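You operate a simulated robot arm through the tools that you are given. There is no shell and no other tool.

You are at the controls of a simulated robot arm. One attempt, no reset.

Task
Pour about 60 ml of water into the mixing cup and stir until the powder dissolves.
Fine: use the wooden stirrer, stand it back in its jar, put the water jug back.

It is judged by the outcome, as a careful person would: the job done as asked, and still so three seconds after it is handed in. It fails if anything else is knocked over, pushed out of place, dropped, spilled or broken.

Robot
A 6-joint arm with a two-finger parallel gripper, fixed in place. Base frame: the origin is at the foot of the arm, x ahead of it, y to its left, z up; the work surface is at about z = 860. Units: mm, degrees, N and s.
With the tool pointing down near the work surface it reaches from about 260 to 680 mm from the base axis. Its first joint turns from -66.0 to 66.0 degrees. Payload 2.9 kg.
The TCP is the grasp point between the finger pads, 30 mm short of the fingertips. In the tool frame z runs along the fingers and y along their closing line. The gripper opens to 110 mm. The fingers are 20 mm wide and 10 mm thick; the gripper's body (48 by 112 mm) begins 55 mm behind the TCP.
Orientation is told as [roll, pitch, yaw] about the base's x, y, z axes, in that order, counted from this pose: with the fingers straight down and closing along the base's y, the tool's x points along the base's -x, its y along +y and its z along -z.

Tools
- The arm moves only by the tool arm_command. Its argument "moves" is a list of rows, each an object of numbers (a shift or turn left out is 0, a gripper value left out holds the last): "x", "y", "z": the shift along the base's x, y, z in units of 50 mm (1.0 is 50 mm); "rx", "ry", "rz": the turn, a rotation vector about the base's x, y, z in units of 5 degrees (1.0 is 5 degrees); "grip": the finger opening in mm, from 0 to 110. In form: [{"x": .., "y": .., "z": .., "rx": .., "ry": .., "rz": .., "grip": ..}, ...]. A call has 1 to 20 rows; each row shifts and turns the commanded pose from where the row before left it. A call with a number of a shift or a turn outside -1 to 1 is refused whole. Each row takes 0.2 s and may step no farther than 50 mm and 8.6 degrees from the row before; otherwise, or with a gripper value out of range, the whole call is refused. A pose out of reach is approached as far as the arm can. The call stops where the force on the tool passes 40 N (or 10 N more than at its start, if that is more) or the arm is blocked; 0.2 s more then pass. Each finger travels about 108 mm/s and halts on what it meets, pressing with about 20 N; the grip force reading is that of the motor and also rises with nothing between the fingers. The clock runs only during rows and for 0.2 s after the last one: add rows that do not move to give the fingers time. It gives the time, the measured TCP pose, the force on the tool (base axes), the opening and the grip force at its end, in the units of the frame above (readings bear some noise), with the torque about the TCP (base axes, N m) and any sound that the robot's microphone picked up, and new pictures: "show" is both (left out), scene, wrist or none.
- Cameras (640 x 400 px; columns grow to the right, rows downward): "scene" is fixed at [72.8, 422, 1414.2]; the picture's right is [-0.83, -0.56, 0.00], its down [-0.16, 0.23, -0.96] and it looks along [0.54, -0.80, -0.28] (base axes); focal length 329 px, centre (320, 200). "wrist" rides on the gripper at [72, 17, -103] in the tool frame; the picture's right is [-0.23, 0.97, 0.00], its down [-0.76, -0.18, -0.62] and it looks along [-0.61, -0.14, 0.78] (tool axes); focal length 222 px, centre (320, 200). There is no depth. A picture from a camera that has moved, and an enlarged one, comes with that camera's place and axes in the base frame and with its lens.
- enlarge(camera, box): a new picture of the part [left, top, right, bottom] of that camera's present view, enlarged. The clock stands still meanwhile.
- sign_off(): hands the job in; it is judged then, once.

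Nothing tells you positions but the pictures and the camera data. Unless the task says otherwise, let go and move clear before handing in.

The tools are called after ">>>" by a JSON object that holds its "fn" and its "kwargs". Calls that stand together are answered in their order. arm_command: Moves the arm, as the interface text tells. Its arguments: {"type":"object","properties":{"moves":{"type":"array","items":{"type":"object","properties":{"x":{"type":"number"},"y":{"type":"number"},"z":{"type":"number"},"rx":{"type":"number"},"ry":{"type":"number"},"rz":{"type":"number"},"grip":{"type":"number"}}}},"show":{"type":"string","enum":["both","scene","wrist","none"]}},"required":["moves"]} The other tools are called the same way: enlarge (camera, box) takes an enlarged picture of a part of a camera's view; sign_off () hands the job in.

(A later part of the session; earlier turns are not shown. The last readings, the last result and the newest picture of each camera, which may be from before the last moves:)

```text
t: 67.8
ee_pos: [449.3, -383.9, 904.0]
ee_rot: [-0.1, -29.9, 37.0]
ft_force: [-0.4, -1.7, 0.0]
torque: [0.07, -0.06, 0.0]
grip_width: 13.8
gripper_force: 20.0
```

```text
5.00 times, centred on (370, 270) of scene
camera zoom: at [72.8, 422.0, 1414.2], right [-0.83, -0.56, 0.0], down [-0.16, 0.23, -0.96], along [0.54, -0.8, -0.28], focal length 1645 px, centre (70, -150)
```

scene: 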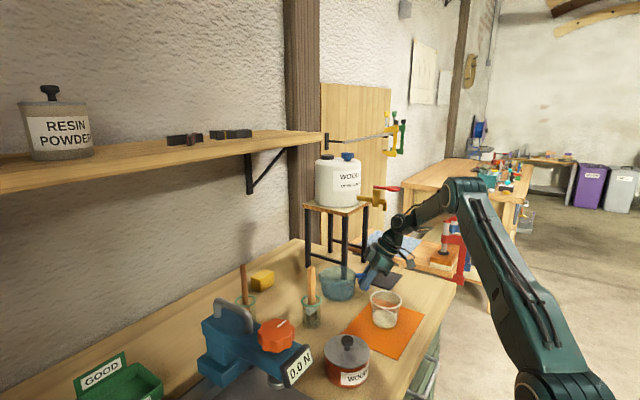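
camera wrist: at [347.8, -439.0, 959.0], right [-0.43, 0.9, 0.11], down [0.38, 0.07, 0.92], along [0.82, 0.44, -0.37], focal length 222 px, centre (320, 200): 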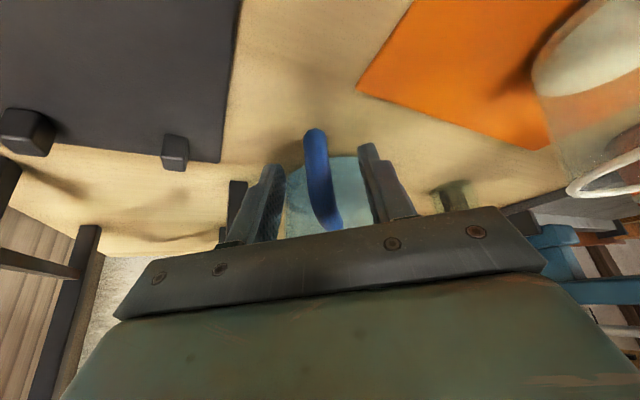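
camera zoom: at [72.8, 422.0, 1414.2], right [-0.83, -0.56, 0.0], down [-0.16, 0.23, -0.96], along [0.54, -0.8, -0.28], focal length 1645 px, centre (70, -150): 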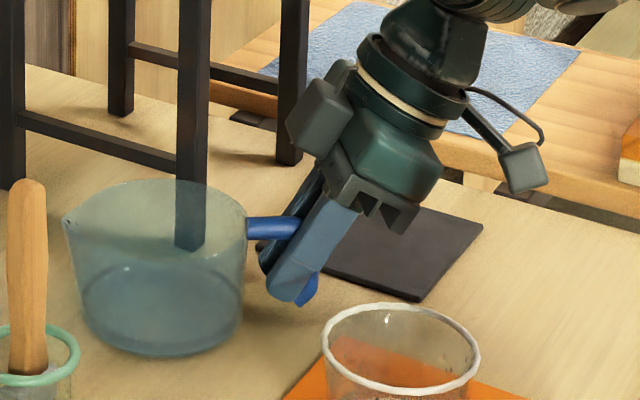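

The jug is seated, with torque back to zero. Its water level dropped about 9 mm, which works out to about 61 ml and agrees with the weighing. Releasing and lifting clear.

>>> {"fn": "arm_command", "kwargs": {"moves": [{"grip": 18}, {"grip": 28}, {"grip": 40}, {"grip": 50}, {}, {}], "show": "both"}}

>>> {"fn": "enlarge", "kwargs": {"camera": "scene", "box": [310, 230, 430, 310]}}

```text
t: 69.2
ee_pos: [450.0, -384.1, 905.1]
ee_rot: [0.0, -29.9, 37.0]
ft_force: [-0.1, -0.6, -0.3]
torque: [-0.03, 0.0, 0.05]
grip_width: 50.4
gripper_force: 0.1
camera wrist: at [347.0, -439.7, 959.9], right [-0.43, 0.9, 0.11], down [0.39, 0.07, 0.92], along [0.82, 0.44, -0.37], focal length 222 px, centre (320, 200)
```

scene: 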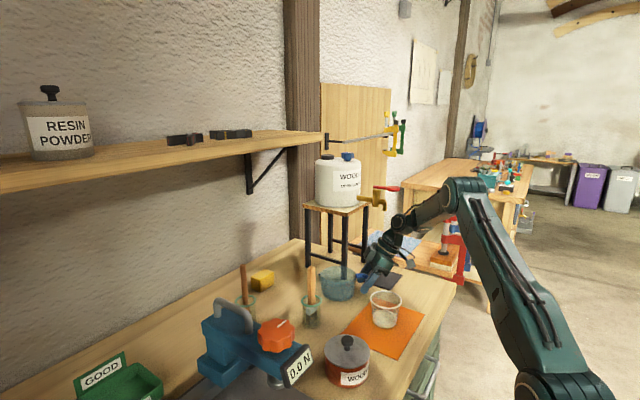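
wrist: 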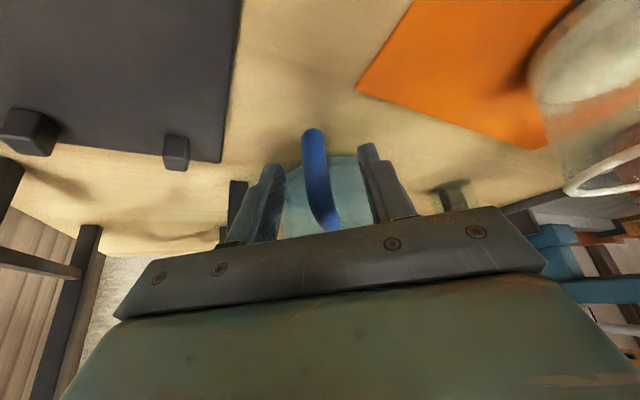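

```text
5.00 times, centred on (370, 270) of scene
camera zoom: at [72.8, 422.0, 1414.2], right [-0.83, -0.56, 0.0], down [-0.16, 0.23, -0.96], along [0.54, -0.8, -0.28], focal length 1645 px, centre (70, -150)
```

zoom: 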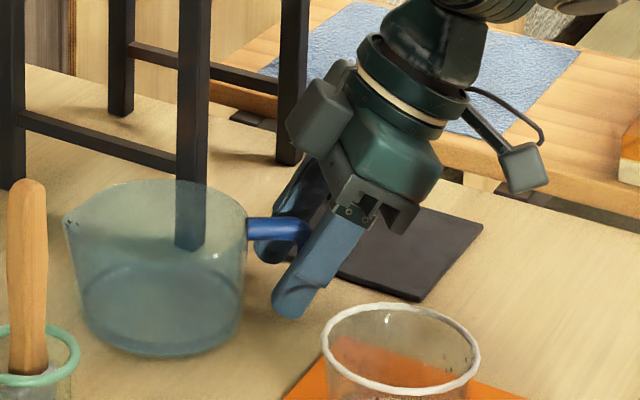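

Released cleanly, and the jug is standing where it was. I'll lift away, straighten the tool and go to look at the stirrer from above.

>>> {"fn": "arm_command", "kwargs": {"moves": [{"z": 0.3}, {"z": 0.6}, {"z": 0.9}, {"z": 0.9}, {"z": 0.9}, {"z": 0.5, "rx": -0.6018, "ry": 0.7986}, {"rx": -0.6018, "ry": 0.7986}, {"rx": -0.6018, "ry": 0.7986}, {"rx": -0.6018, "ry": 0.7986}, {"rx": -0.6018, "ry": 0.7986}, {"rx": -0.6018, "ry": 0.7986}], "show": "scene"}}

>>> {"fn": "arm_command", "kwargs": {"moves": [{"x": 0.2, "y": 0.6, "z": 0.1, "rz": -0.8}, {"x": 0.2, "y": 0.6, "z": 0.1, "rz": -0.8}, {"x": 0.2, "y": 0.6, "z": 0.1, "rz": -0.8}, {"x": 0.2, "y": 0.6, "rz": -0.8}, {"x": 0.2, "y": 0.6, "rz": -0.8}, {"x": 0.2, "y": 0.6, "rz": -0.8}, {"x": 0.2, "y": 0.6, "rz": -0.8}, {"x": 0.2, "y": 0.6, "rz": -0.8}, {"x": 0.2, "y": 0.5, "rz": -1.0}, {"x": 0.1, "y": 0.5}], "show": "both"}}

>>> {"fn": "enlarge", "kwargs": {"camera": "wrist", "box": [220, 40, 460, 220]}}

>>> {"fn": "enlarge", "kwargs": {"camera": "scene", "box": [200, 245, 300, 330]}}

```text
t: 71.6
ee_pos: [439.8, -361.1, 1109.7]
ee_rot: [0.1, 0.1, 36.9]
ft_force: [-0.3, 0.0, -0.3]
torque: [0.01, -0.02, 0.02]
grip_width: 50.1
gripper_force: 0.0
out of reach, approached as far as the arm can: row 6, 8
```

scene: 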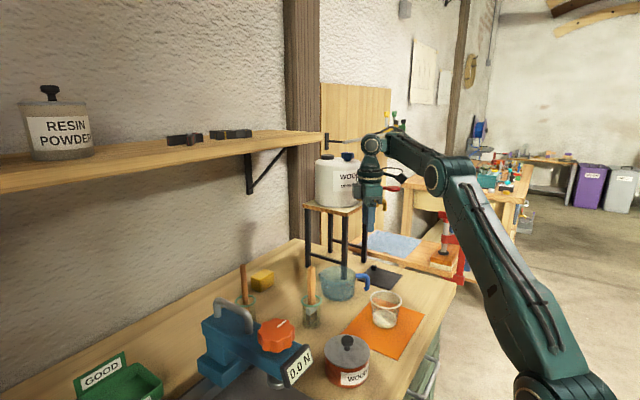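

```text
t: 73.8
ee_pos: [539.0, -72.4, 1130.3]
ee_rot: [0.0, 0.0, 0.1]
ft_force: [-0.3, 0.3, 0.4]
torque: [0.01, 0.01, -0.02]
grip_width: 50.2
gripper_force: 0.1
out of reach, approached as far as the arm can: row 4, 5
camera wrist: at [465.7, -56.0, 1233.7], right [0.23, 0.97, 0.0], down [0.76, -0.18, 0.62], along [0.61, -0.14, -0.78], focal length 222 px, centre (320, 200)
```

scene: 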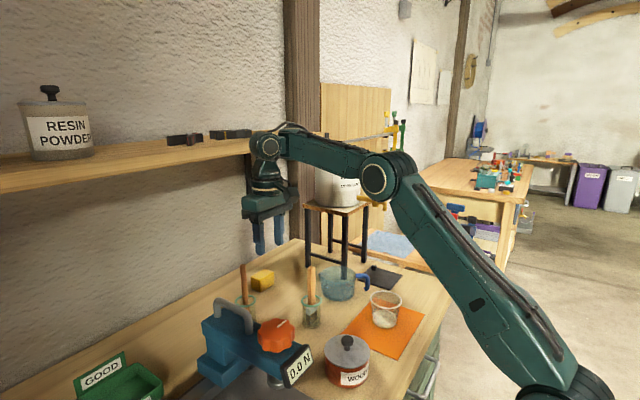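
wrist: 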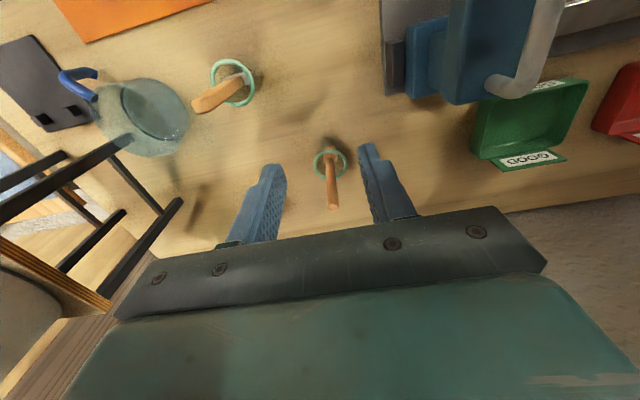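

```text
2.22 times, centred on (340, 130) of wrist
camera zoom: at [465.7, -56.0, 1233.7], right [0.23, 0.97, 0.0], down [0.76, -0.18, 0.62], along [0.61, -0.14, -0.78], focal length 494 px, centre (276, 356)
```

zoom: 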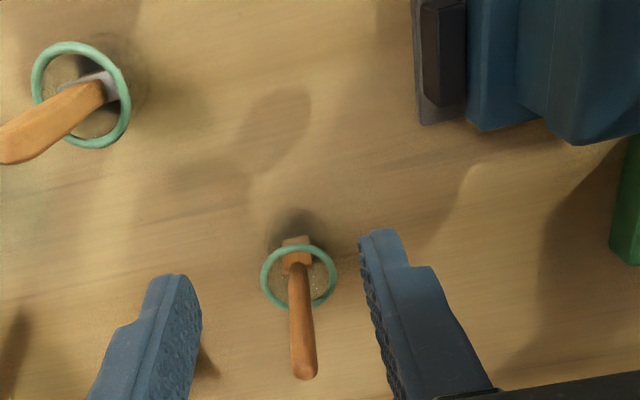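

```text
4.71 times, centred on (250, 288) of scene
camera zoom: at [72.8, 422.0, 1414.2], right [-0.83, -0.56, 0.0], down [-0.16, 0.23, -0.96], along [0.54, -0.8, -0.28], focal length 1548 px, centre (649, -212)
```

zoom: 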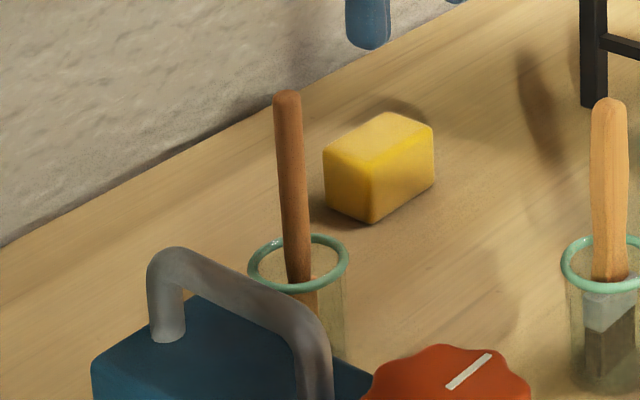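

The stirrer stands almost vertical: top at about (638,-81,1032), foot near (643,-82,866), 15 mm thick. I'll move above it at safe height to confirm reach.

>>> {"fn": "arm_command", "kwargs": {"moves": [{"x": 0.4, "y": -0.04}, {"x": 0.4, "y": -0.04}, {"x": 0.4, "y": -0.04}, {"x": 0.4, "y": -0.04}, {"x": 0.4, "y": -0.01}, {}], "show": "both"}}

>>> {"fn": "enlarge", "kwargs": {"camera": "wrist", "box": [220, 40, 460, 220]}}

```text
t: 75.2
ee_pos: [618.8, -81.4, 1129.7]
ee_rot: [0.0, 0.2, 0.0]
ft_force: [0.1, 0.5, -0.1]
torque: [0.0, -0.02, -0.01]
grip_width: 49.8
gripper_force: 0.1
out of reach, approached as far as the arm can: row 5
camera wrist: at [545.5, -64.7, 1234.0], right [0.23, 0.97, 0.0], down [0.76, -0.18, 0.62], along [0.61, -0.14, -0.78], focal length 222 px, centre (320, 200)
```

scene: 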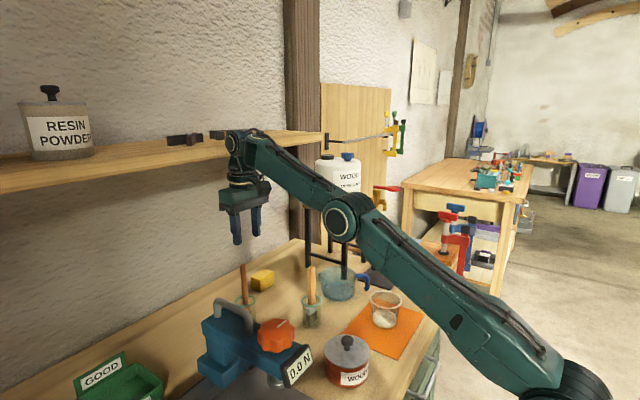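
wrist: 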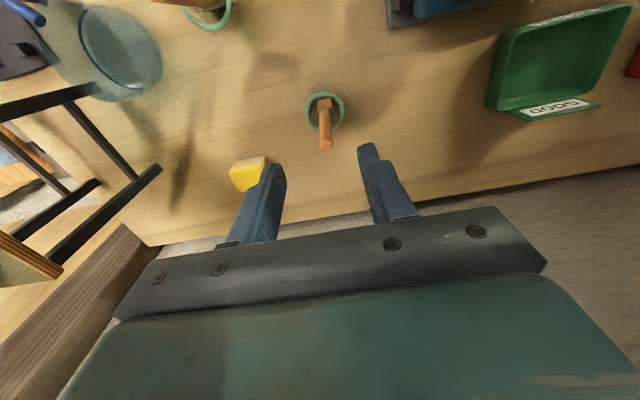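

```text
2.22 times, centred on (340, 130) of wrist
camera zoom: at [545.5, -64.7, 1234.0], right [0.23, 0.97, 0.0], down [0.76, -0.18, 0.62], along [0.61, -0.14, -0.78], focal length 494 px, centre (276, 356)
```

zoom: 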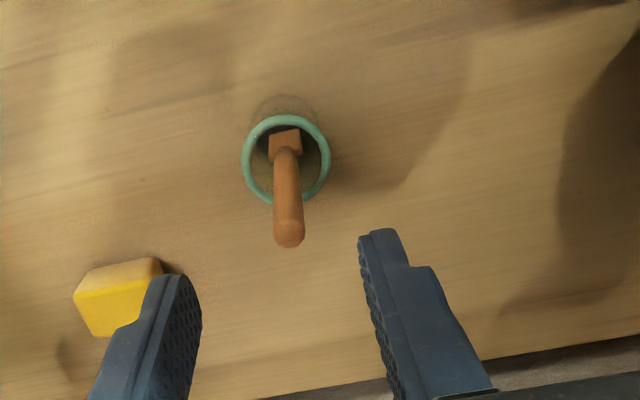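

Reach tops out near x≈619 at this height with a vertical tool, so I'll pitch the fingers outward 20° to gain reach, then come over the stirrer.

>>> {"fn": "arm_command", "kwargs": {"moves": [{"ry": -1}, {"ry": -1}, {"ry": -1}, {"ry": -1}, {"x": 0.2}, {"x": 0.18}, {}], "show": "wrist"}}

>>> {"fn": "enlarge", "kwargs": {"camera": "wrist", "box": [220, 20, 460, 220]}}

```text
t: 76.8
ee_pos: [654.6, -82.2, 1136.8]
ee_rot: [0.0, -19.9, -0.1]
ft_force: [0.7, 0.0, -0.8]
torque: [0.0, 0.0, -0.01]
grip_width: 50.0
gripper_force: 0.1
out of reach, approached as far as the arm can: row 4
camera wrist: at [549.7, -66.8, 1210.2], right [0.21, 0.97, 0.08], down [0.5, -0.18, 0.85], along [0.84, -0.14, -0.53], focal length 222 px, centre (320, 200)
```

wrist: 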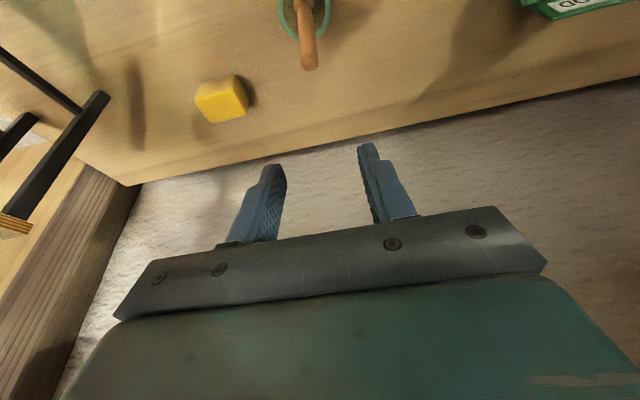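

```text
2.00 times, centred on (340, 120) of wrist
camera zoom: at [549.7, -66.8, 1210.2], right [0.21, 0.97, 0.08], down [0.5, -0.18, 0.85], along [0.84, -0.14, -0.53], focal length 444 px, centre (280, 360)
```

zoom: 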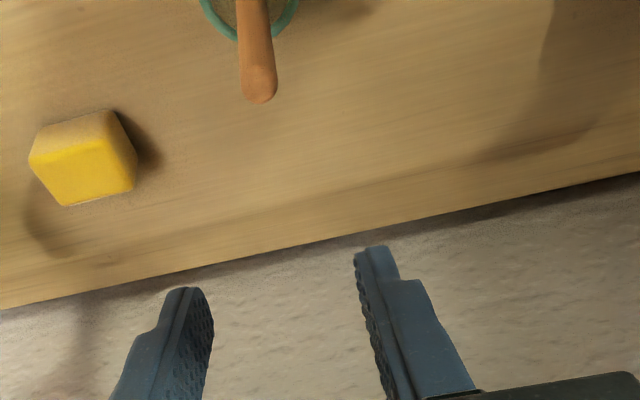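

The stirrer top is confirmed at (641,-81,1030). I'll centre on it and descend partway.

>>> {"fn": "arm_command", "kwargs": {"moves": [{"x": -0.29, "y": 0.024}, {"z": -0.4}, {"z": -0.5}, {"z": -0.5}, {}], "show": "both"}}

>>> {"fn": "enlarge", "kwargs": {"camera": "wrist", "box": [220, 40, 460, 220]}}

>>> {"fn": "enlarge", "kwargs": {"camera": "scene", "box": [200, 200, 320, 320]}}

```text
t: 78.0
ee_pos: [649.5, -84.2, 1088.4]
ee_rot: [0.0, -18.9, 0.0]
ft_force: [-0.6, 0.1, 0.0]
torque: [-0.01, -0.03, 0.0]
grip_width: 50.0
gripper_force: 0.0
out of reach, approached as far as the arm can: row 2, 3, 4
camera wrist: at [547.1, -67.2, 1163.1], right [0.22, 0.97, 0.07], down [0.52, -0.18, 0.84], along [0.83, -0.14, -0.54], focal length 222 px, centre (320, 200)
```

scene: 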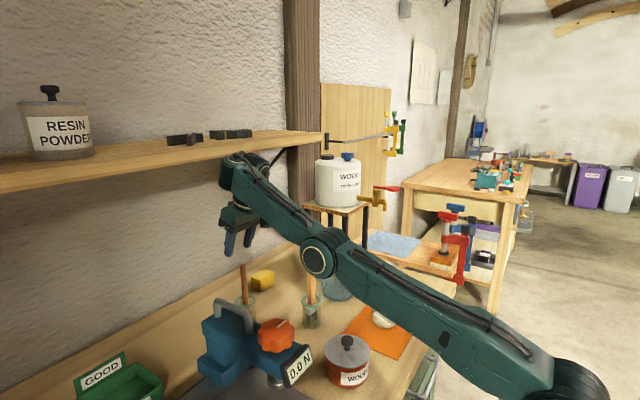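
wrist: 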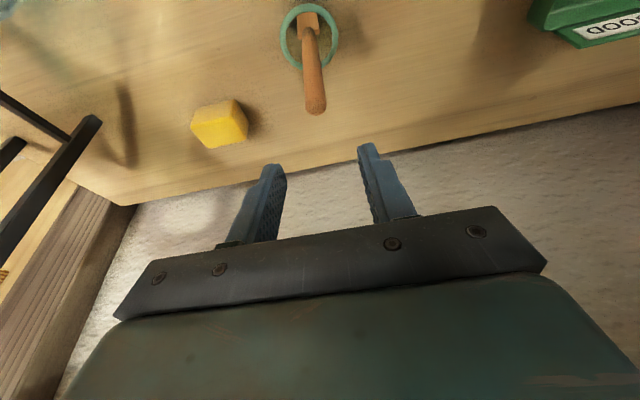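

```text
2.22 times, centred on (340, 130) of wrist
camera zoom: at [547.1, -67.2, 1163.1], right [0.22, 0.97, 0.07], down [0.52, -0.18, 0.84], along [0.83, -0.14, -0.54], focal length 494 px, centre (276, 356)
```

zoom: 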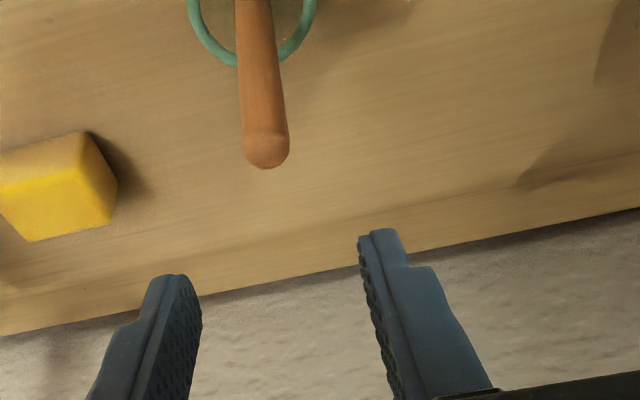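

```text
3.33 times, centred on (260, 260) of scene
camera zoom: at [72.8, 422.0, 1414.2], right [-0.83, -0.56, 0.0], down [-0.16, 0.23, -0.96], along [0.54, -0.8, -0.28], focal length 1097 px, centre (520, 0)
```

zoom: 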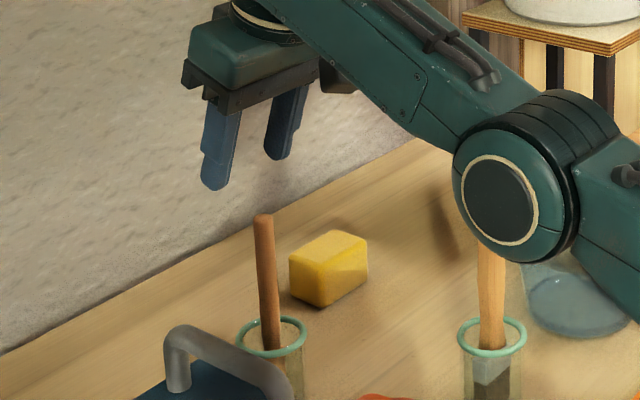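

The arm has gone through full stretch into an elbow-down pose, which blocks the descent. I'll go back up and retract to recover elbow-up, then apply the pitch while still close in before extending again.

>>> {"fn": "arm_command", "kwargs": {"moves": [{"z": 0.4}, {"z": 0.5, "x": -0.2}, {"x": -0.4, "ry": 1}, {"x": -0.4, "ry": 1}, {"x": -0.5, "ry": 1}, {"x": -0.5, "ry": 0.8}, {"x": -0.5}, {"x": -0.5}], "show": "scene"}}

```text
t: 79.8
ee_pos: [517.4, -87.6, 1152.0]
ee_rot: [0.0, -0.7, 0.0]
ft_force: [-0.2, 0.2, 0.3]
torque: [-0.02, 0.01, 0.01]
grip_width: 50.2
gripper_force: 0.1
out of reach, approached as far as the arm can: row 7, 8
```

scene: 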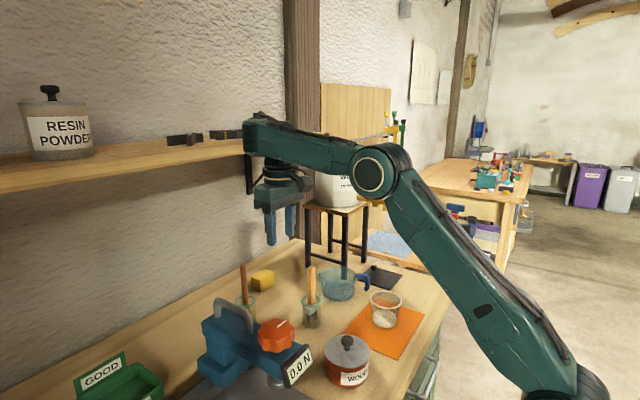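

Let me look closely at the arm's present configuration.

>>> {"fn": "enlarge", "kwargs": {"camera": "scene", "box": [220, 90, 460, 260]}}

```text
2.35 times, centred on (340, 175) of scene
camera zoom: at [72.8, 422.0, 1414.2], right [-0.83, -0.56, 0.0], down [-0.16, 0.23, -0.96], along [0.54, -0.8, -0.28], focal length 774 px, centre (273, 259)
```

zoom: 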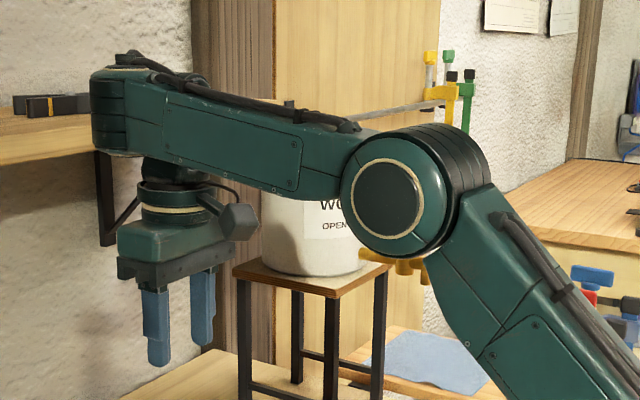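

Elbow is up again. Applying 15° pitch here, then extending toward the stirrer at about z 1110.

>>> {"fn": "arm_command", "kwargs": {"moves": [{"z": -0.2, "ry": -0.95}, {"z": -0.2, "ry": -0.95}, {"z": -0.1, "ry": -0.95}, {}], "show": "none"}}

>>> {"fn": "arm_command", "kwargs": {"moves": [{"x": 0.4, "z": -0.1, "y": 0.03}, {"x": 0.4, "z": -0.1, "y": 0.03}, {"x": 0.4, "z": -0.1, "y": 0.03}, {}], "show": "scene"}}

```text
t: 80.8
ee_pos: [583.8, -98.1, 1182.6]
ee_rot: [0.0, -15.1, 0.0]
ft_force: [0.6, -0.1, 0.1]
torque: [0.0, 0.0, 0.03]
grip_width: 50.0
gripper_force: 0.0
out of reach, approached as far as the arm can: row 1, 2, 3
```

```text
t: 81.8
ee_pos: [643.3, -92.7, 1168.0]
ee_rot: [0.0, -15.2, 0.0]
ft_force: [0.4, 0.1, 0.2]
torque: [0.03, 0.01, 0.02]
grip_width: 50.3
gripper_force: 0.0
```

scene: 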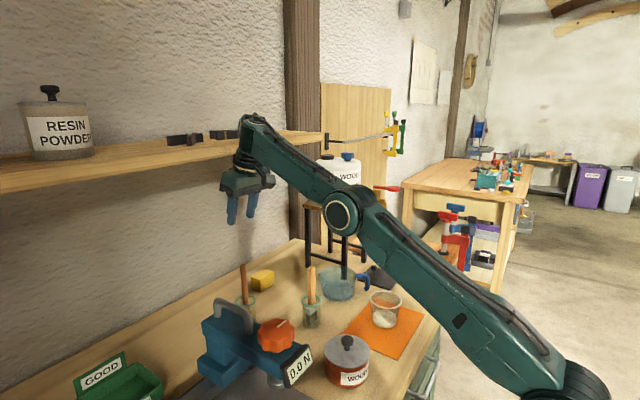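

The wrist seems to have ended up in a different joint branch than at the start. I'll retract toward an early known-good pose, at safe height, and compare the configuration.

>>> {"fn": "arm_command", "kwargs": {"moves": [{"x": -0.4, "ry": 1}, {"x": -0.4, "ry": 1}, {"x": -0.4, "ry": 1}, {"x": -0.4}, {"x": -0.4, "z": 0.3}, {"x": -0.4, "z": 0.3}, {"x": -0.4, "z": 0.3}, {"x": -0.4, "z": 0.3}], "show": "scene"}}

```text
t: 83.6
ee_pos: [483.8, -95.7, 1227.1]
ee_rot: [0.0, -0.2, 0.0]
ft_force: [-0.3, 0.3, -0.1]
torque: [0.0, -0.01, 0.01]
grip_width: 50.2
gripper_force: 0.2
```

scene: 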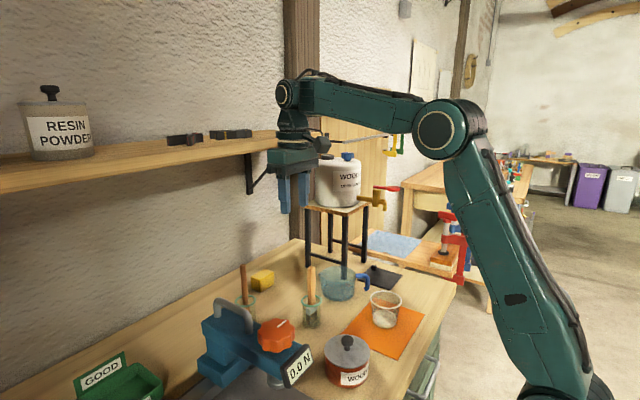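

The wrist is back in its normal configuration. I'll try the 15° pitch here in small steps and watch for any reach flags.

>>> {"fn": "arm_command", "kwargs": {"moves": [{"ry": -0.5}, {"ry": -0.5}, {"ry": -0.5}, {"ry": -0.5}, {"ry": -0.5}, {"ry": -0.5}, {}], "show": "scene"}}

```text
t: 85.2
ee_pos: [498.6, -101.1, 1238.2]
ee_rot: [0.4, -11.5, 0.1]
ft_force: [0.1, -0.7, -0.7]
torque: [-0.02, 0.0, 0.0]
grip_width: 50.0
gripper_force: 0.1
out of reach, approached as far as the arm can: row 2, 3, 6
```

scene: 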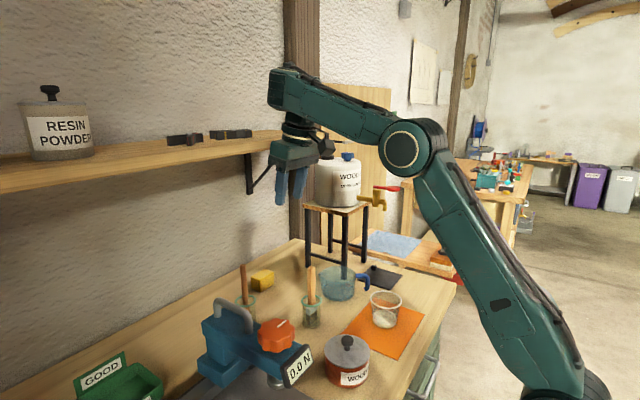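

Outward pitch isn't handled well by this wrist, so I'll keep the tool vertical. At the stirrer's radius that leaves room up to about z 1065, and gripping low at z≈988 still gives about 75 mm of lift, just enough. First I'll restore vertical and check the configuration.

>>> {"fn": "arm_command", "kwargs": {"moves": [{"ry": 0.5}, {"ry": 0.6}, {"ry": 0.6}, {"ry": 0.6, "x": -0.2}, {"x": -0.2}, {"x": -0.2}, {}], "show": "none"}}

>>> {"fn": "arm_command", "kwargs": {"moves": [{}], "show": "scene"}}

```text
t: 86.8
ee_pos: [473.0, -102.1, 1240.3]
ee_rot: [0.7, -3.2, 0.0]
ft_force: [-0.9, -0.4, 0.0]
torque: [0.02, -0.01, 0.01]
grip_width: 49.9
gripper_force: 0.1
out of reach, approached as far as the arm can: row 3
```

```text
t: 87.2
ee_pos: [475.1, -102.3, 1239.7]
ee_rot: [0.8, -3.2, 0.0]
ft_force: [0.3, -0.5, 0.2]
torque: [-0.01, 0.01, -0.01]
grip_width: 49.9
gripper_force: 0.0
```

scene: 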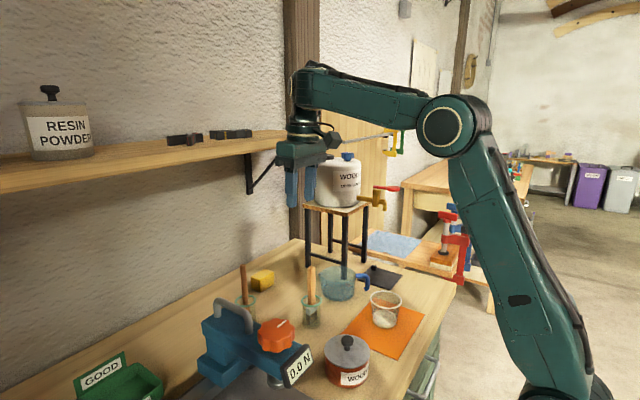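

Still a slightly rolled forearm. I'll level the tool and go back to the early pose near (440,-109,1150) where the wrist was normal.

>>> {"fn": "arm_command", "kwargs": {"moves": [{"rx": -0.16, "ry": 0.64}, {"x": -0.3, "z": -0.5}, {"x": -0.3, "z": -0.5}, {"x": -0.2, "z": -0.5}, {"z": -0.3}, {}], "show": "scene"}}

```text
t: 88.6
ee_pos: [433.4, -104.2, 1149.0]
ee_rot: [0.0, 0.0, 0.1]
ft_force: [-0.5, 0.9, -0.5]
torque: [0.0, -0.01, 0.0]
grip_width: 50.2
gripper_force: 0.2
```

scene: 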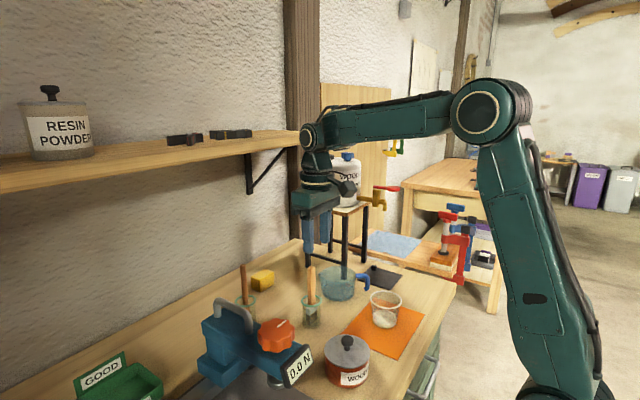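

Normal again. Now extending with the tool vertical and lower, along y≈-85, watching for flags.

>>> {"fn": "arm_command", "kwargs": {"moves": [{"x": 0.36, "y": 0.06, "z": -0.2}, {"x": 0.36, "y": 0.06, "z": -0.2}, {"x": 0.36, "y": 0.06, "z": -0.2}, {"x": 0.36, "y": 0.06, "z": -0.25}, {"x": 0.36, "y": 0.06, "z": -0.25}, {"x": 0.36, "y": 0.06, "z": -0.3}, {"x": 0.36, "y": 0.06, "z": -0.3}, {}], "show": "both"}}

>>> {"fn": "enlarge", "kwargs": {"camera": "wrist", "box": [220, 40, 460, 220]}}

```text
t: 90.4
ee_pos: [558.8, -81.0, 1066.0]
ee_rot: [-0.1, 0.1, 0.1]
ft_force: [0.1, -0.9, 1.0]
torque: [-0.04, -0.01, -0.04]
grip_width: 50.2
gripper_force: 0.1
camera wrist: at [485.0, -64.7, 1169.5], right [0.23, 0.97, 0.0], down [0.76, -0.18, 0.62], along [0.61, -0.14, -0.78], focal length 222 px, centre (320, 200)
```

scene: 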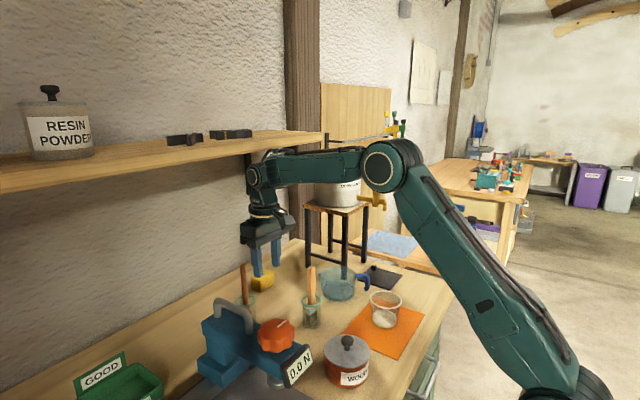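
wrist: 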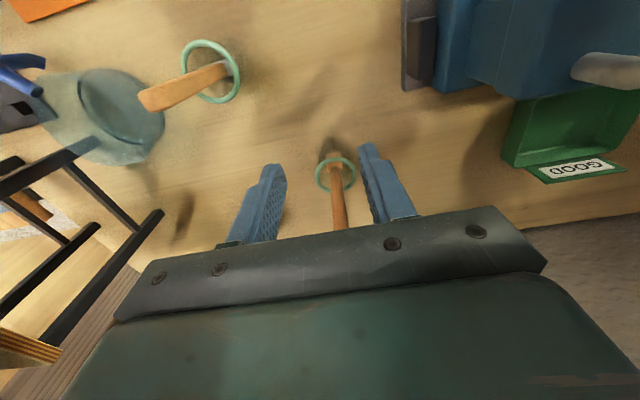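

```text
2.22 times, centred on (340, 130) of wrist
camera zoom: at [485.0, -64.7, 1169.5], right [0.23, 0.97, 0.0], down [0.76, -0.18, 0.62], along [0.61, -0.14, -0.78], focal length 494 px, centre (276, 356)
```

zoom: 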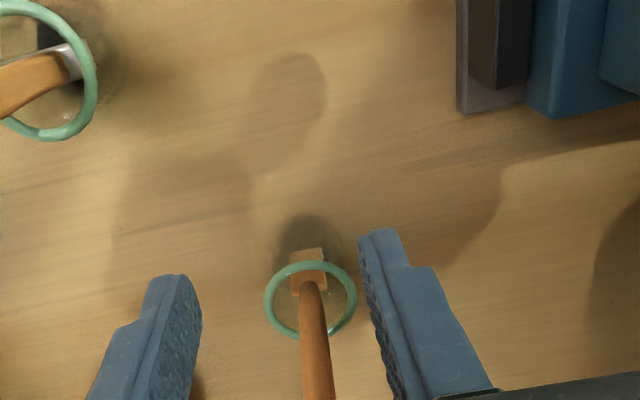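

No flags. I'll lower to z≈1020 and slide outward with the fingers straddling the stirrer.

>>> {"fn": "arm_command", "kwargs": {"moves": [{"z": -0.45}, {"z": -0.45}, {"x": 0.3}, {"x": 0.3}, {"x": 0.35}, {"x": 0.35}, {}], "show": "both"}}

>>> {"fn": "enlarge", "kwargs": {"camera": "wrist", "box": [240, 80, 420, 220]}}

>>> {"fn": "enlarge", "kwargs": {"camera": "scene", "box": [200, 210, 320, 320]}}

```text
t: 92.0
ee_pos: [624.4, -80.4, 1020.0]
ee_rot: [0.0, 0.1, 0.1]
ft_force: [-0.2, -0.3, -0.6]
torque: [0.0, 0.0, 0.03]
grip_width: 49.9
gripper_force: 0.0
camera wrist: at [550.3, -64.1, 1124.8], right [0.23, 0.97, 0.0], down [0.76, -0.18, 0.62], along [0.61, -0.14, -0.78], focal length 222 px, centre (320, 200)
```

scene: 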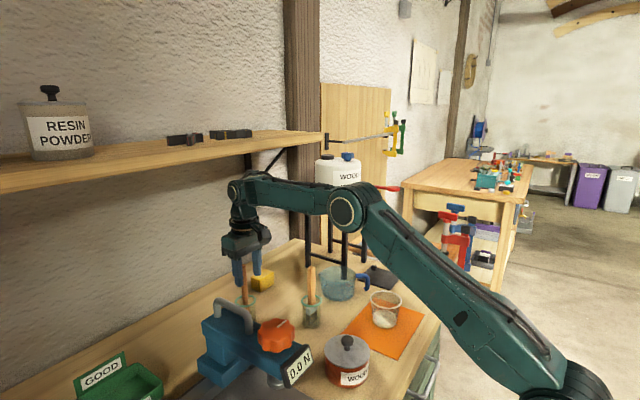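
wrist: 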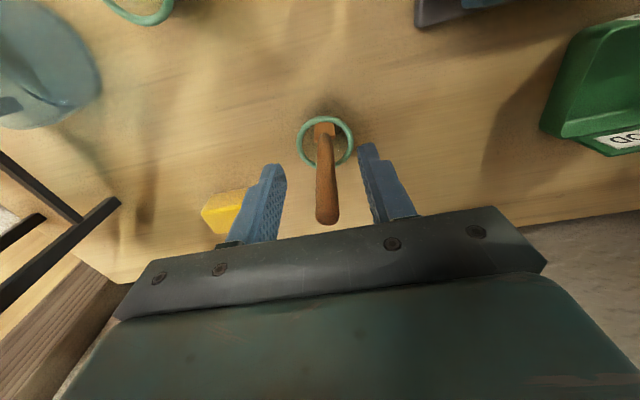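

```text
2.86 times, centred on (330, 150) of wrist
camera zoom: at [550.3, -64.1, 1124.8], right [0.23, 0.97, 0.0], down [0.76, -0.18, 0.62], along [0.61, -0.14, -0.78], focal length 635 px, centre (291, 343)
```

zoom: 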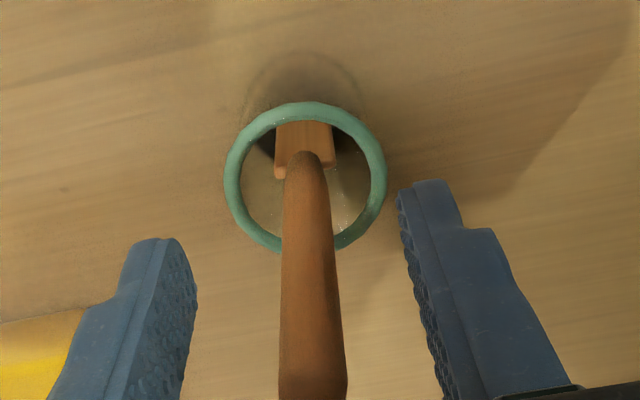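

```text
3.64 times, centred on (260, 265) of scene
camera zoom: at [72.8, 422.0, 1414.2], right [-0.83, -0.56, 0.0], down [-0.16, 0.23, -0.96], along [0.54, -0.8, -0.28], focal length 1196 px, centre (538, -36)
```

zoom: 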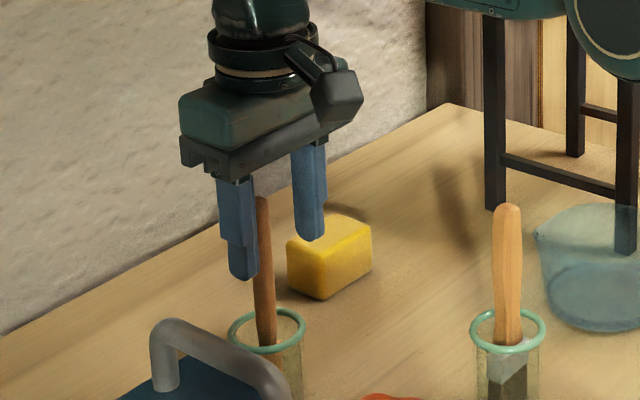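

The stirrer is centred between the fingers. Moving 15 mm further and down to z≈988, then closing.

>>> {"fn": "arm_command", "kwargs": {"moves": [{"x": 0.3, "y": -0.01}, {"z": -0.3}, {"z": -0.34}, {}], "show": "wrist"}}

>>> {"fn": "enlarge", "kwargs": {"camera": "scene", "box": [200, 210, 320, 320]}}

```text
t: 93.0
ee_pos: [638.8, -82.6, 988.6]
ee_rot: [-0.1, 0.0, 0.2]
ft_force: [0.3, -0.3, -0.4]
torque: [0.02, -0.01, 0.0]
grip_width: 50.0
gripper_force: 0.1
camera wrist: at [565.2, -65.4, 1092.1], right [0.23, 0.97, 0.0], down [0.76, -0.18, 0.62], along [0.61, -0.14, -0.78], focal length 222 px, centre (320, 200)
```

wrist: 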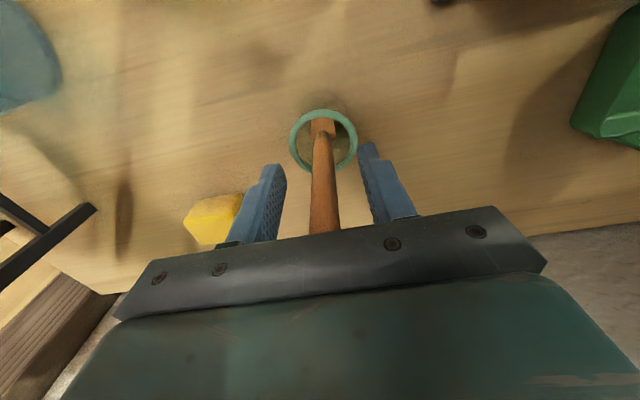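

```text
3.64 times, centred on (260, 265) of scene
camera zoom: at [72.8, 422.0, 1414.2], right [-0.83, -0.56, 0.0], down [-0.16, 0.23, -0.96], along [0.54, -0.8, -0.28], focal length 1196 px, centre (538, -36)
```

zoom: 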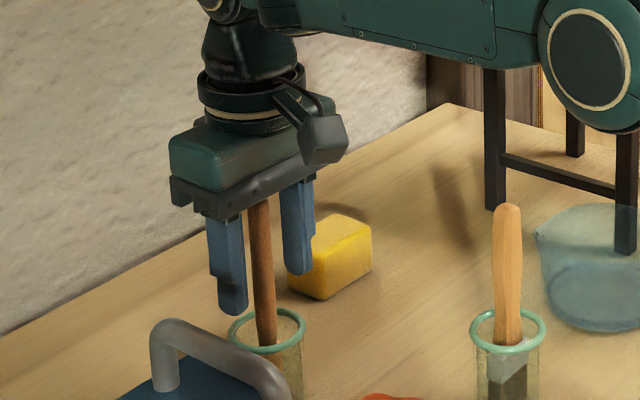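

Positioned well, no contact. Closing on the stirrer.

>>> {"fn": "arm_command", "kwargs": {"moves": [{"y": 0.03, "grip": 36}, {"grip": 26}, {"grip": 18}, {"grip": 0}, {}, {}], "show": "both"}}

>>> {"fn": "enlarge", "kwargs": {"camera": "scene", "box": [200, 210, 320, 320]}}

```text
t: 94.4
ee_pos: [638.6, -80.5, 988.6]
ee_rot: [-0.1, -0.1, 0.1]
ft_force: [-0.8, -0.3, -0.3]
torque: [0.0, -0.02, -0.02]
grip_width: 13.6
gripper_force: 20.4
camera wrist: at [565.0, -63.7, 1092.5], right [0.23, 0.97, 0.0], down [0.76, -0.18, 0.62], along [0.61, -0.14, -0.78], focal length 222 px, centre (320, 200)
```

scene: 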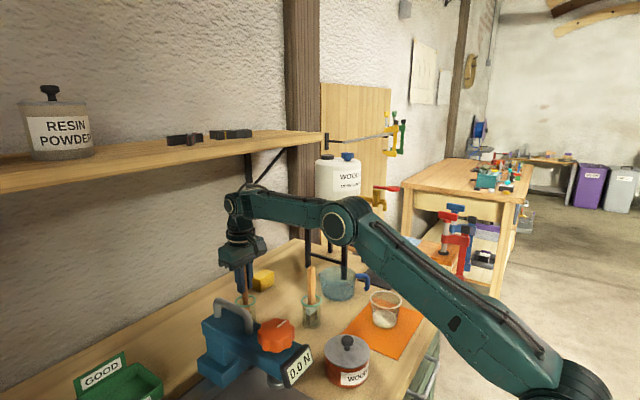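
wrist: 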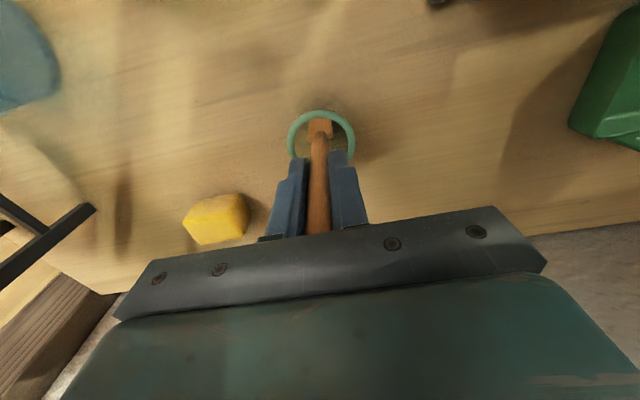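

```text
3.64 times, centred on (260, 265) of scene
camera zoom: at [72.8, 422.0, 1414.2], right [-0.83, -0.56, 0.0], down [-0.16, 0.23, -0.96], along [0.54, -0.8, -0.28], focal length 1196 px, centre (538, -36)
```

zoom: 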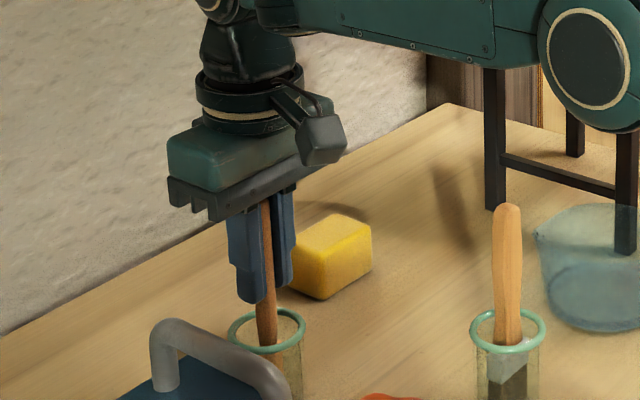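

Gripped at 13.6 mm. I'll lift out slowly, drifting slightly inward within the jar's clearance to stay inside reach.

>>> {"fn": "arm_command", "kwargs": {"moves": [{"z": 0.1}, {"z": 0.2, "x": -0.025}, {"z": 0.24, "x": -0.03}, {"z": 0.24, "x": -0.03}, {"z": 0.24, "x": -0.03}, {}], "show": "both"}}

>>> {"fn": "enlarge", "kwargs": {"camera": "scene", "box": [200, 210, 320, 320]}}

>>> {"fn": "enlarge", "kwargs": {"camera": "wrist", "box": [240, 80, 420, 240]}}

```text
t: 95.8
ee_pos: [633.7, -80.4, 1040.4]
ee_rot: [0.0, 0.0, 0.1]
ft_force: [-0.5, -0.2, 0.1]
torque: [0.02, 0.01, 0.01]
grip_width: 13.6
gripper_force: 20.0
camera wrist: at [559.4, -63.5, 1144.1], right [0.23, 0.97, 0.0], down [0.76, -0.18, 0.62], along [0.61, -0.14, -0.78], focal length 222 px, centre (320, 200)
```

scene: 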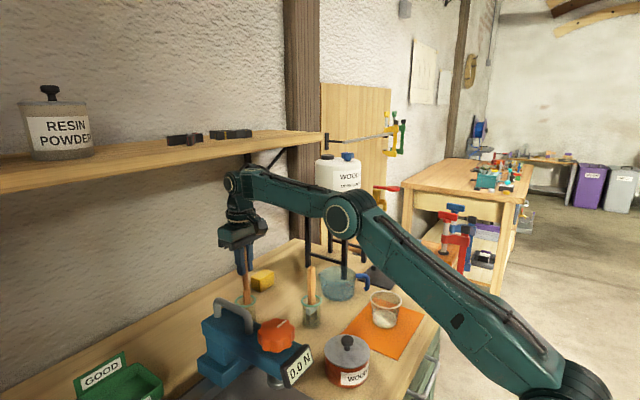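
wrist: 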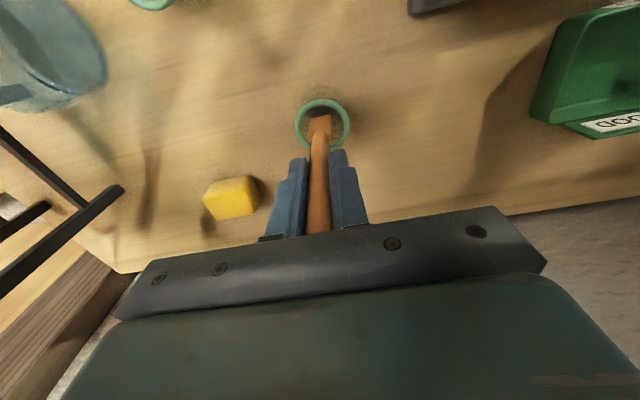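

```text
3.64 times, centred on (260, 265) of scene
camera zoom: at [72.8, 422.0, 1414.2], right [-0.83, -0.56, 0.0], down [-0.16, 0.23, -0.96], along [0.54, -0.8, -0.28], focal length 1196 px, centre (538, -36)
```

zoom: 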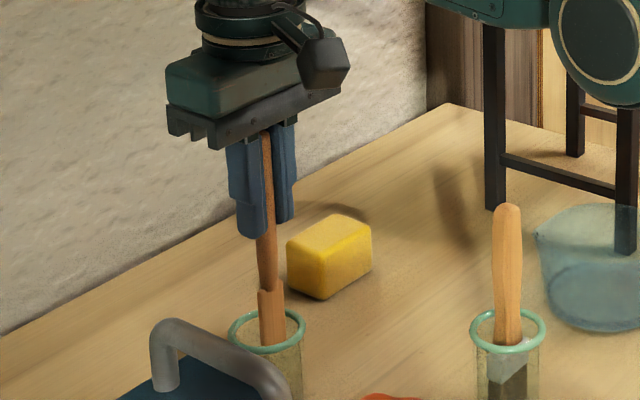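

```text
2.50 times, centred on (330, 160) of wrist
camera zoom: at [559.4, -63.5, 1144.1], right [0.23, 0.97, 0.0], down [0.76, -0.18, 0.62], along [0.61, -0.14, -0.78], focal length 555 px, centre (295, 300)
```

zoom: 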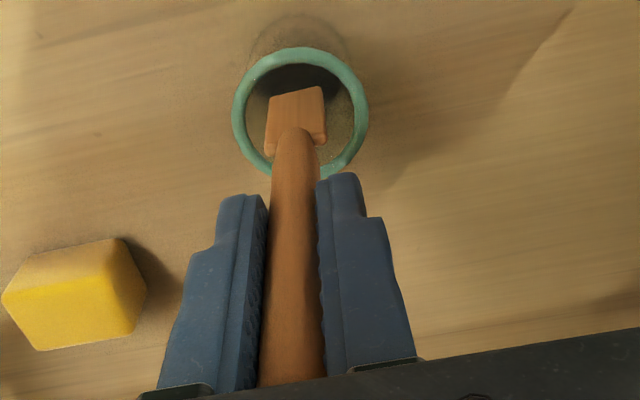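

It's coming out cleanly. Continuing the lift.

>>> {"fn": "arm_command", "kwargs": {"moves": [{"z": 0.24, "x": -0.03}, {"z": 0.24, "x": -0.03}, {"z": 0.22, "x": -0.03}, {"z": 0.16, "x": -0.02}, {}], "show": "both"}}

>>> {"fn": "enlarge", "kwargs": {"camera": "scene", "box": [200, 200, 320, 310]}}

>>> {"fn": "enlarge", "kwargs": {"camera": "wrist", "box": [240, 80, 420, 240]}}

```text
t: 97.0
ee_pos: [628.1, -81.2, 1083.1]
ee_rot: [-0.1, 0.1, 0.1]
ft_force: [-0.2, 0.3, 0.0]
torque: [-0.01, 0.0, 0.01]
grip_width: 13.4
gripper_force: 20.1
camera wrist: at [554.1, -63.6, 1186.6], right [0.23, 0.97, 0.0], down [0.76, -0.18, 0.62], along [0.61, -0.14, -0.78], focal length 222 px, centre (320, 200)
```

scene: 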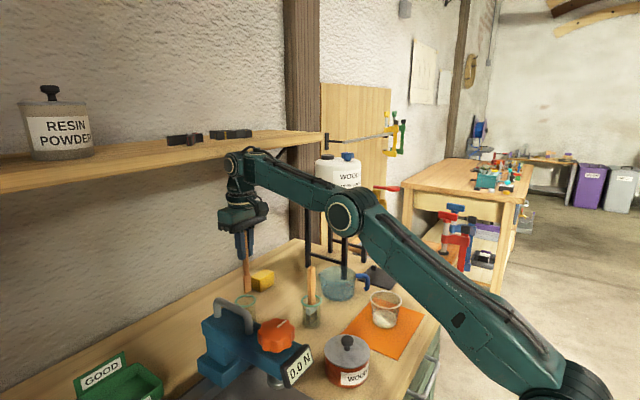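
wrist: 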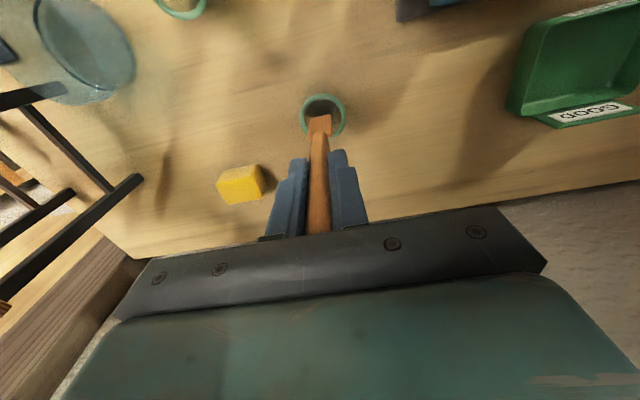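

```text
3.64 times, centred on (260, 255) of scene
camera zoom: at [72.8, 422.0, 1414.2], right [-0.83, -0.56, 0.0], down [-0.16, 0.23, -0.96], along [0.54, -0.8, -0.28], focal length 1196 px, centre (538, 0)
```

zoom: 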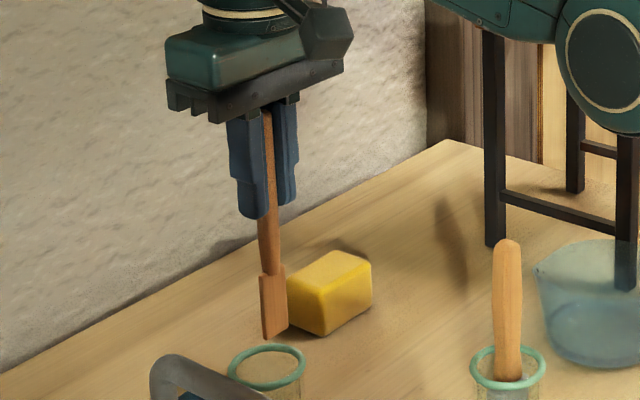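

```text
2.50 times, centred on (330, 160) of wrist
camera zoom: at [554.1, -63.6, 1186.6], right [0.23, 0.97, 0.0], down [0.76, -0.18, 0.62], along [0.61, -0.14, -0.78], focal length 555 px, centre (295, 300)
```

zoom: 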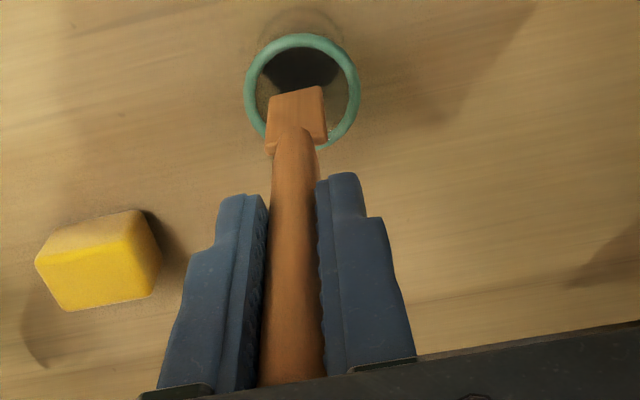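

The stirrer is free: its foot hangs about 124 mm below the TCP. I'll carry it inward along a clear lane, then across to above the cup.

>>> {"fn": "arm_command", "kwargs": {"moves": [{"x": -0.2, "y": -0.03, "z": 0.03}, {"x": -0.4, "y": -0.05, "z": 0.04}, {"x": -0.4, "y": -0.05, "z": 0.04}, {"x": -0.4, "y": -0.05, "z": 0.04}, {"x": -0.4, "y": -0.05, "z": 0.04}, {"x": -0.4, "y": -0.05, "z": 0.04}, {"x": -0.4, "y": -0.05, "z": 0.04}, {"x": -0.4, "y": -0.05, "z": 0.04}, {"x": -0.4, "y": -0.05, "z": 0.03}, {"x": -0.4, "y": -0.05}, {"x": -0.16}], "show": "scene"}}

>>> {"fn": "arm_command", "kwargs": {"moves": [{"x": -0.075, "y": -0.45}, {"x": -0.075, "y": -0.475}, {"x": -0.075, "y": -0.475}, {"x": -0.075, "y": -0.475}, {"x": -0.355, "y": -0.425}, {"x": -0.355, "y": -0.425}, {"x": -0.355, "y": -0.425}, {"x": -0.355, "y": -0.425}, {}], "show": "both"}}

>>> {"fn": "enlarge", "kwargs": {"camera": "scene", "box": [320, 200, 460, 340]}}

>>> {"fn": "enlarge", "kwargs": {"camera": "wrist", "box": [240, 80, 420, 240]}}

```text
t: 99.4
ee_pos: [429.4, -103.4, 1099.9]
ee_rot: [-0.1, 0.0, 0.1]
ft_force: [1.1, 0.1, 0.2]
torque: [-0.01, 0.0, -0.03]
grip_width: 13.4
gripper_force: 20.3
```

scene: 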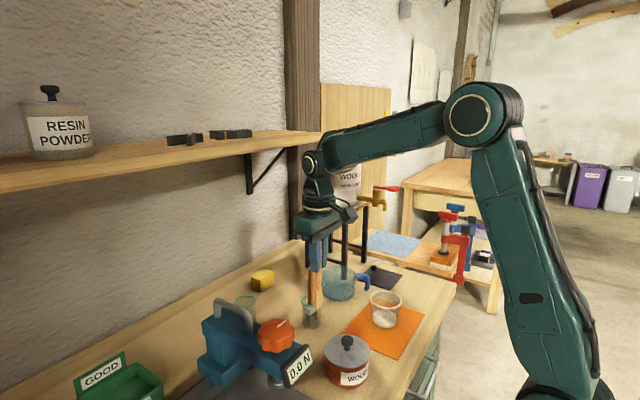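

```text
t: 101.4
ee_pos: [342.0, -283.8, 1099.8]
ee_rot: [0.0, 0.1, 0.1]
ft_force: [-0.1, 0.0, -0.5]
torque: [0.03, -0.04, 0.01]
grip_width: 13.5
gripper_force: 19.7
camera wrist: at [269.0, -267.2, 1202.8], right [0.23, 0.97, 0.0], down [0.76, -0.18, 0.62], along [0.61, -0.14, -0.78], focal length 222 px, centre (320, 200)
```

scene: 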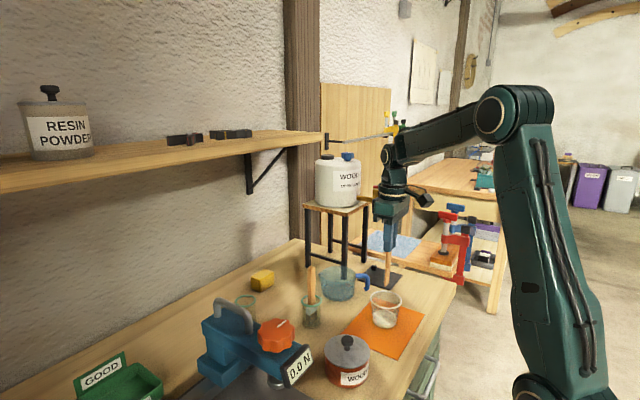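
wrist: 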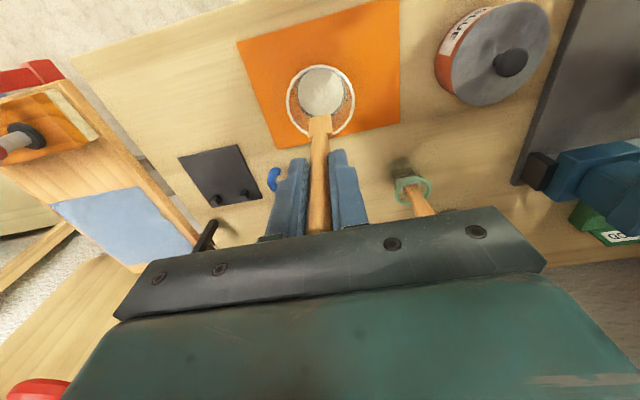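

```text
2.86 times, centred on (390, 270) of scene
camera zoom: at [72.8, 422.0, 1414.2], right [-0.83, -0.56, 0.0], down [-0.16, 0.23, -0.96], along [0.54, -0.8, -0.28], focal length 940 px, centre (120, 0)
```

zoom: 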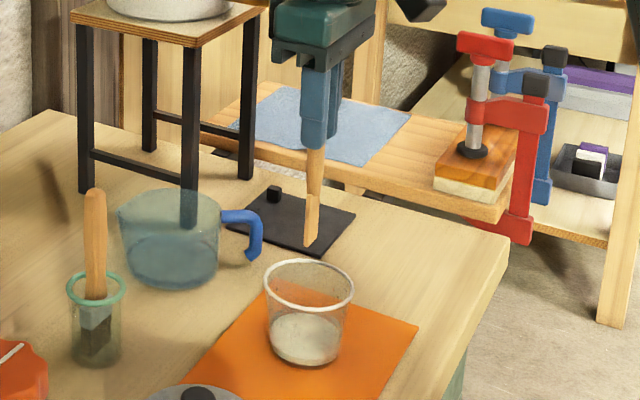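

```text
2.50 times, centred on (330, 160) of wrist
camera zoom: at [269.0, -267.2, 1202.8], right [0.23, 0.97, 0.0], down [0.76, -0.18, 0.62], along [0.61, -0.14, -0.78], focal length 555 px, centre (295, 300)
```

zoom: 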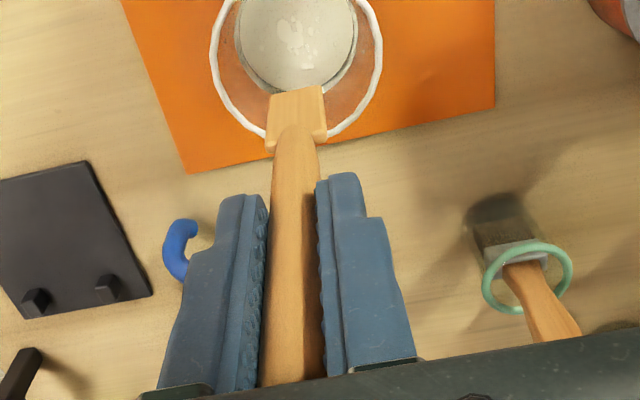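

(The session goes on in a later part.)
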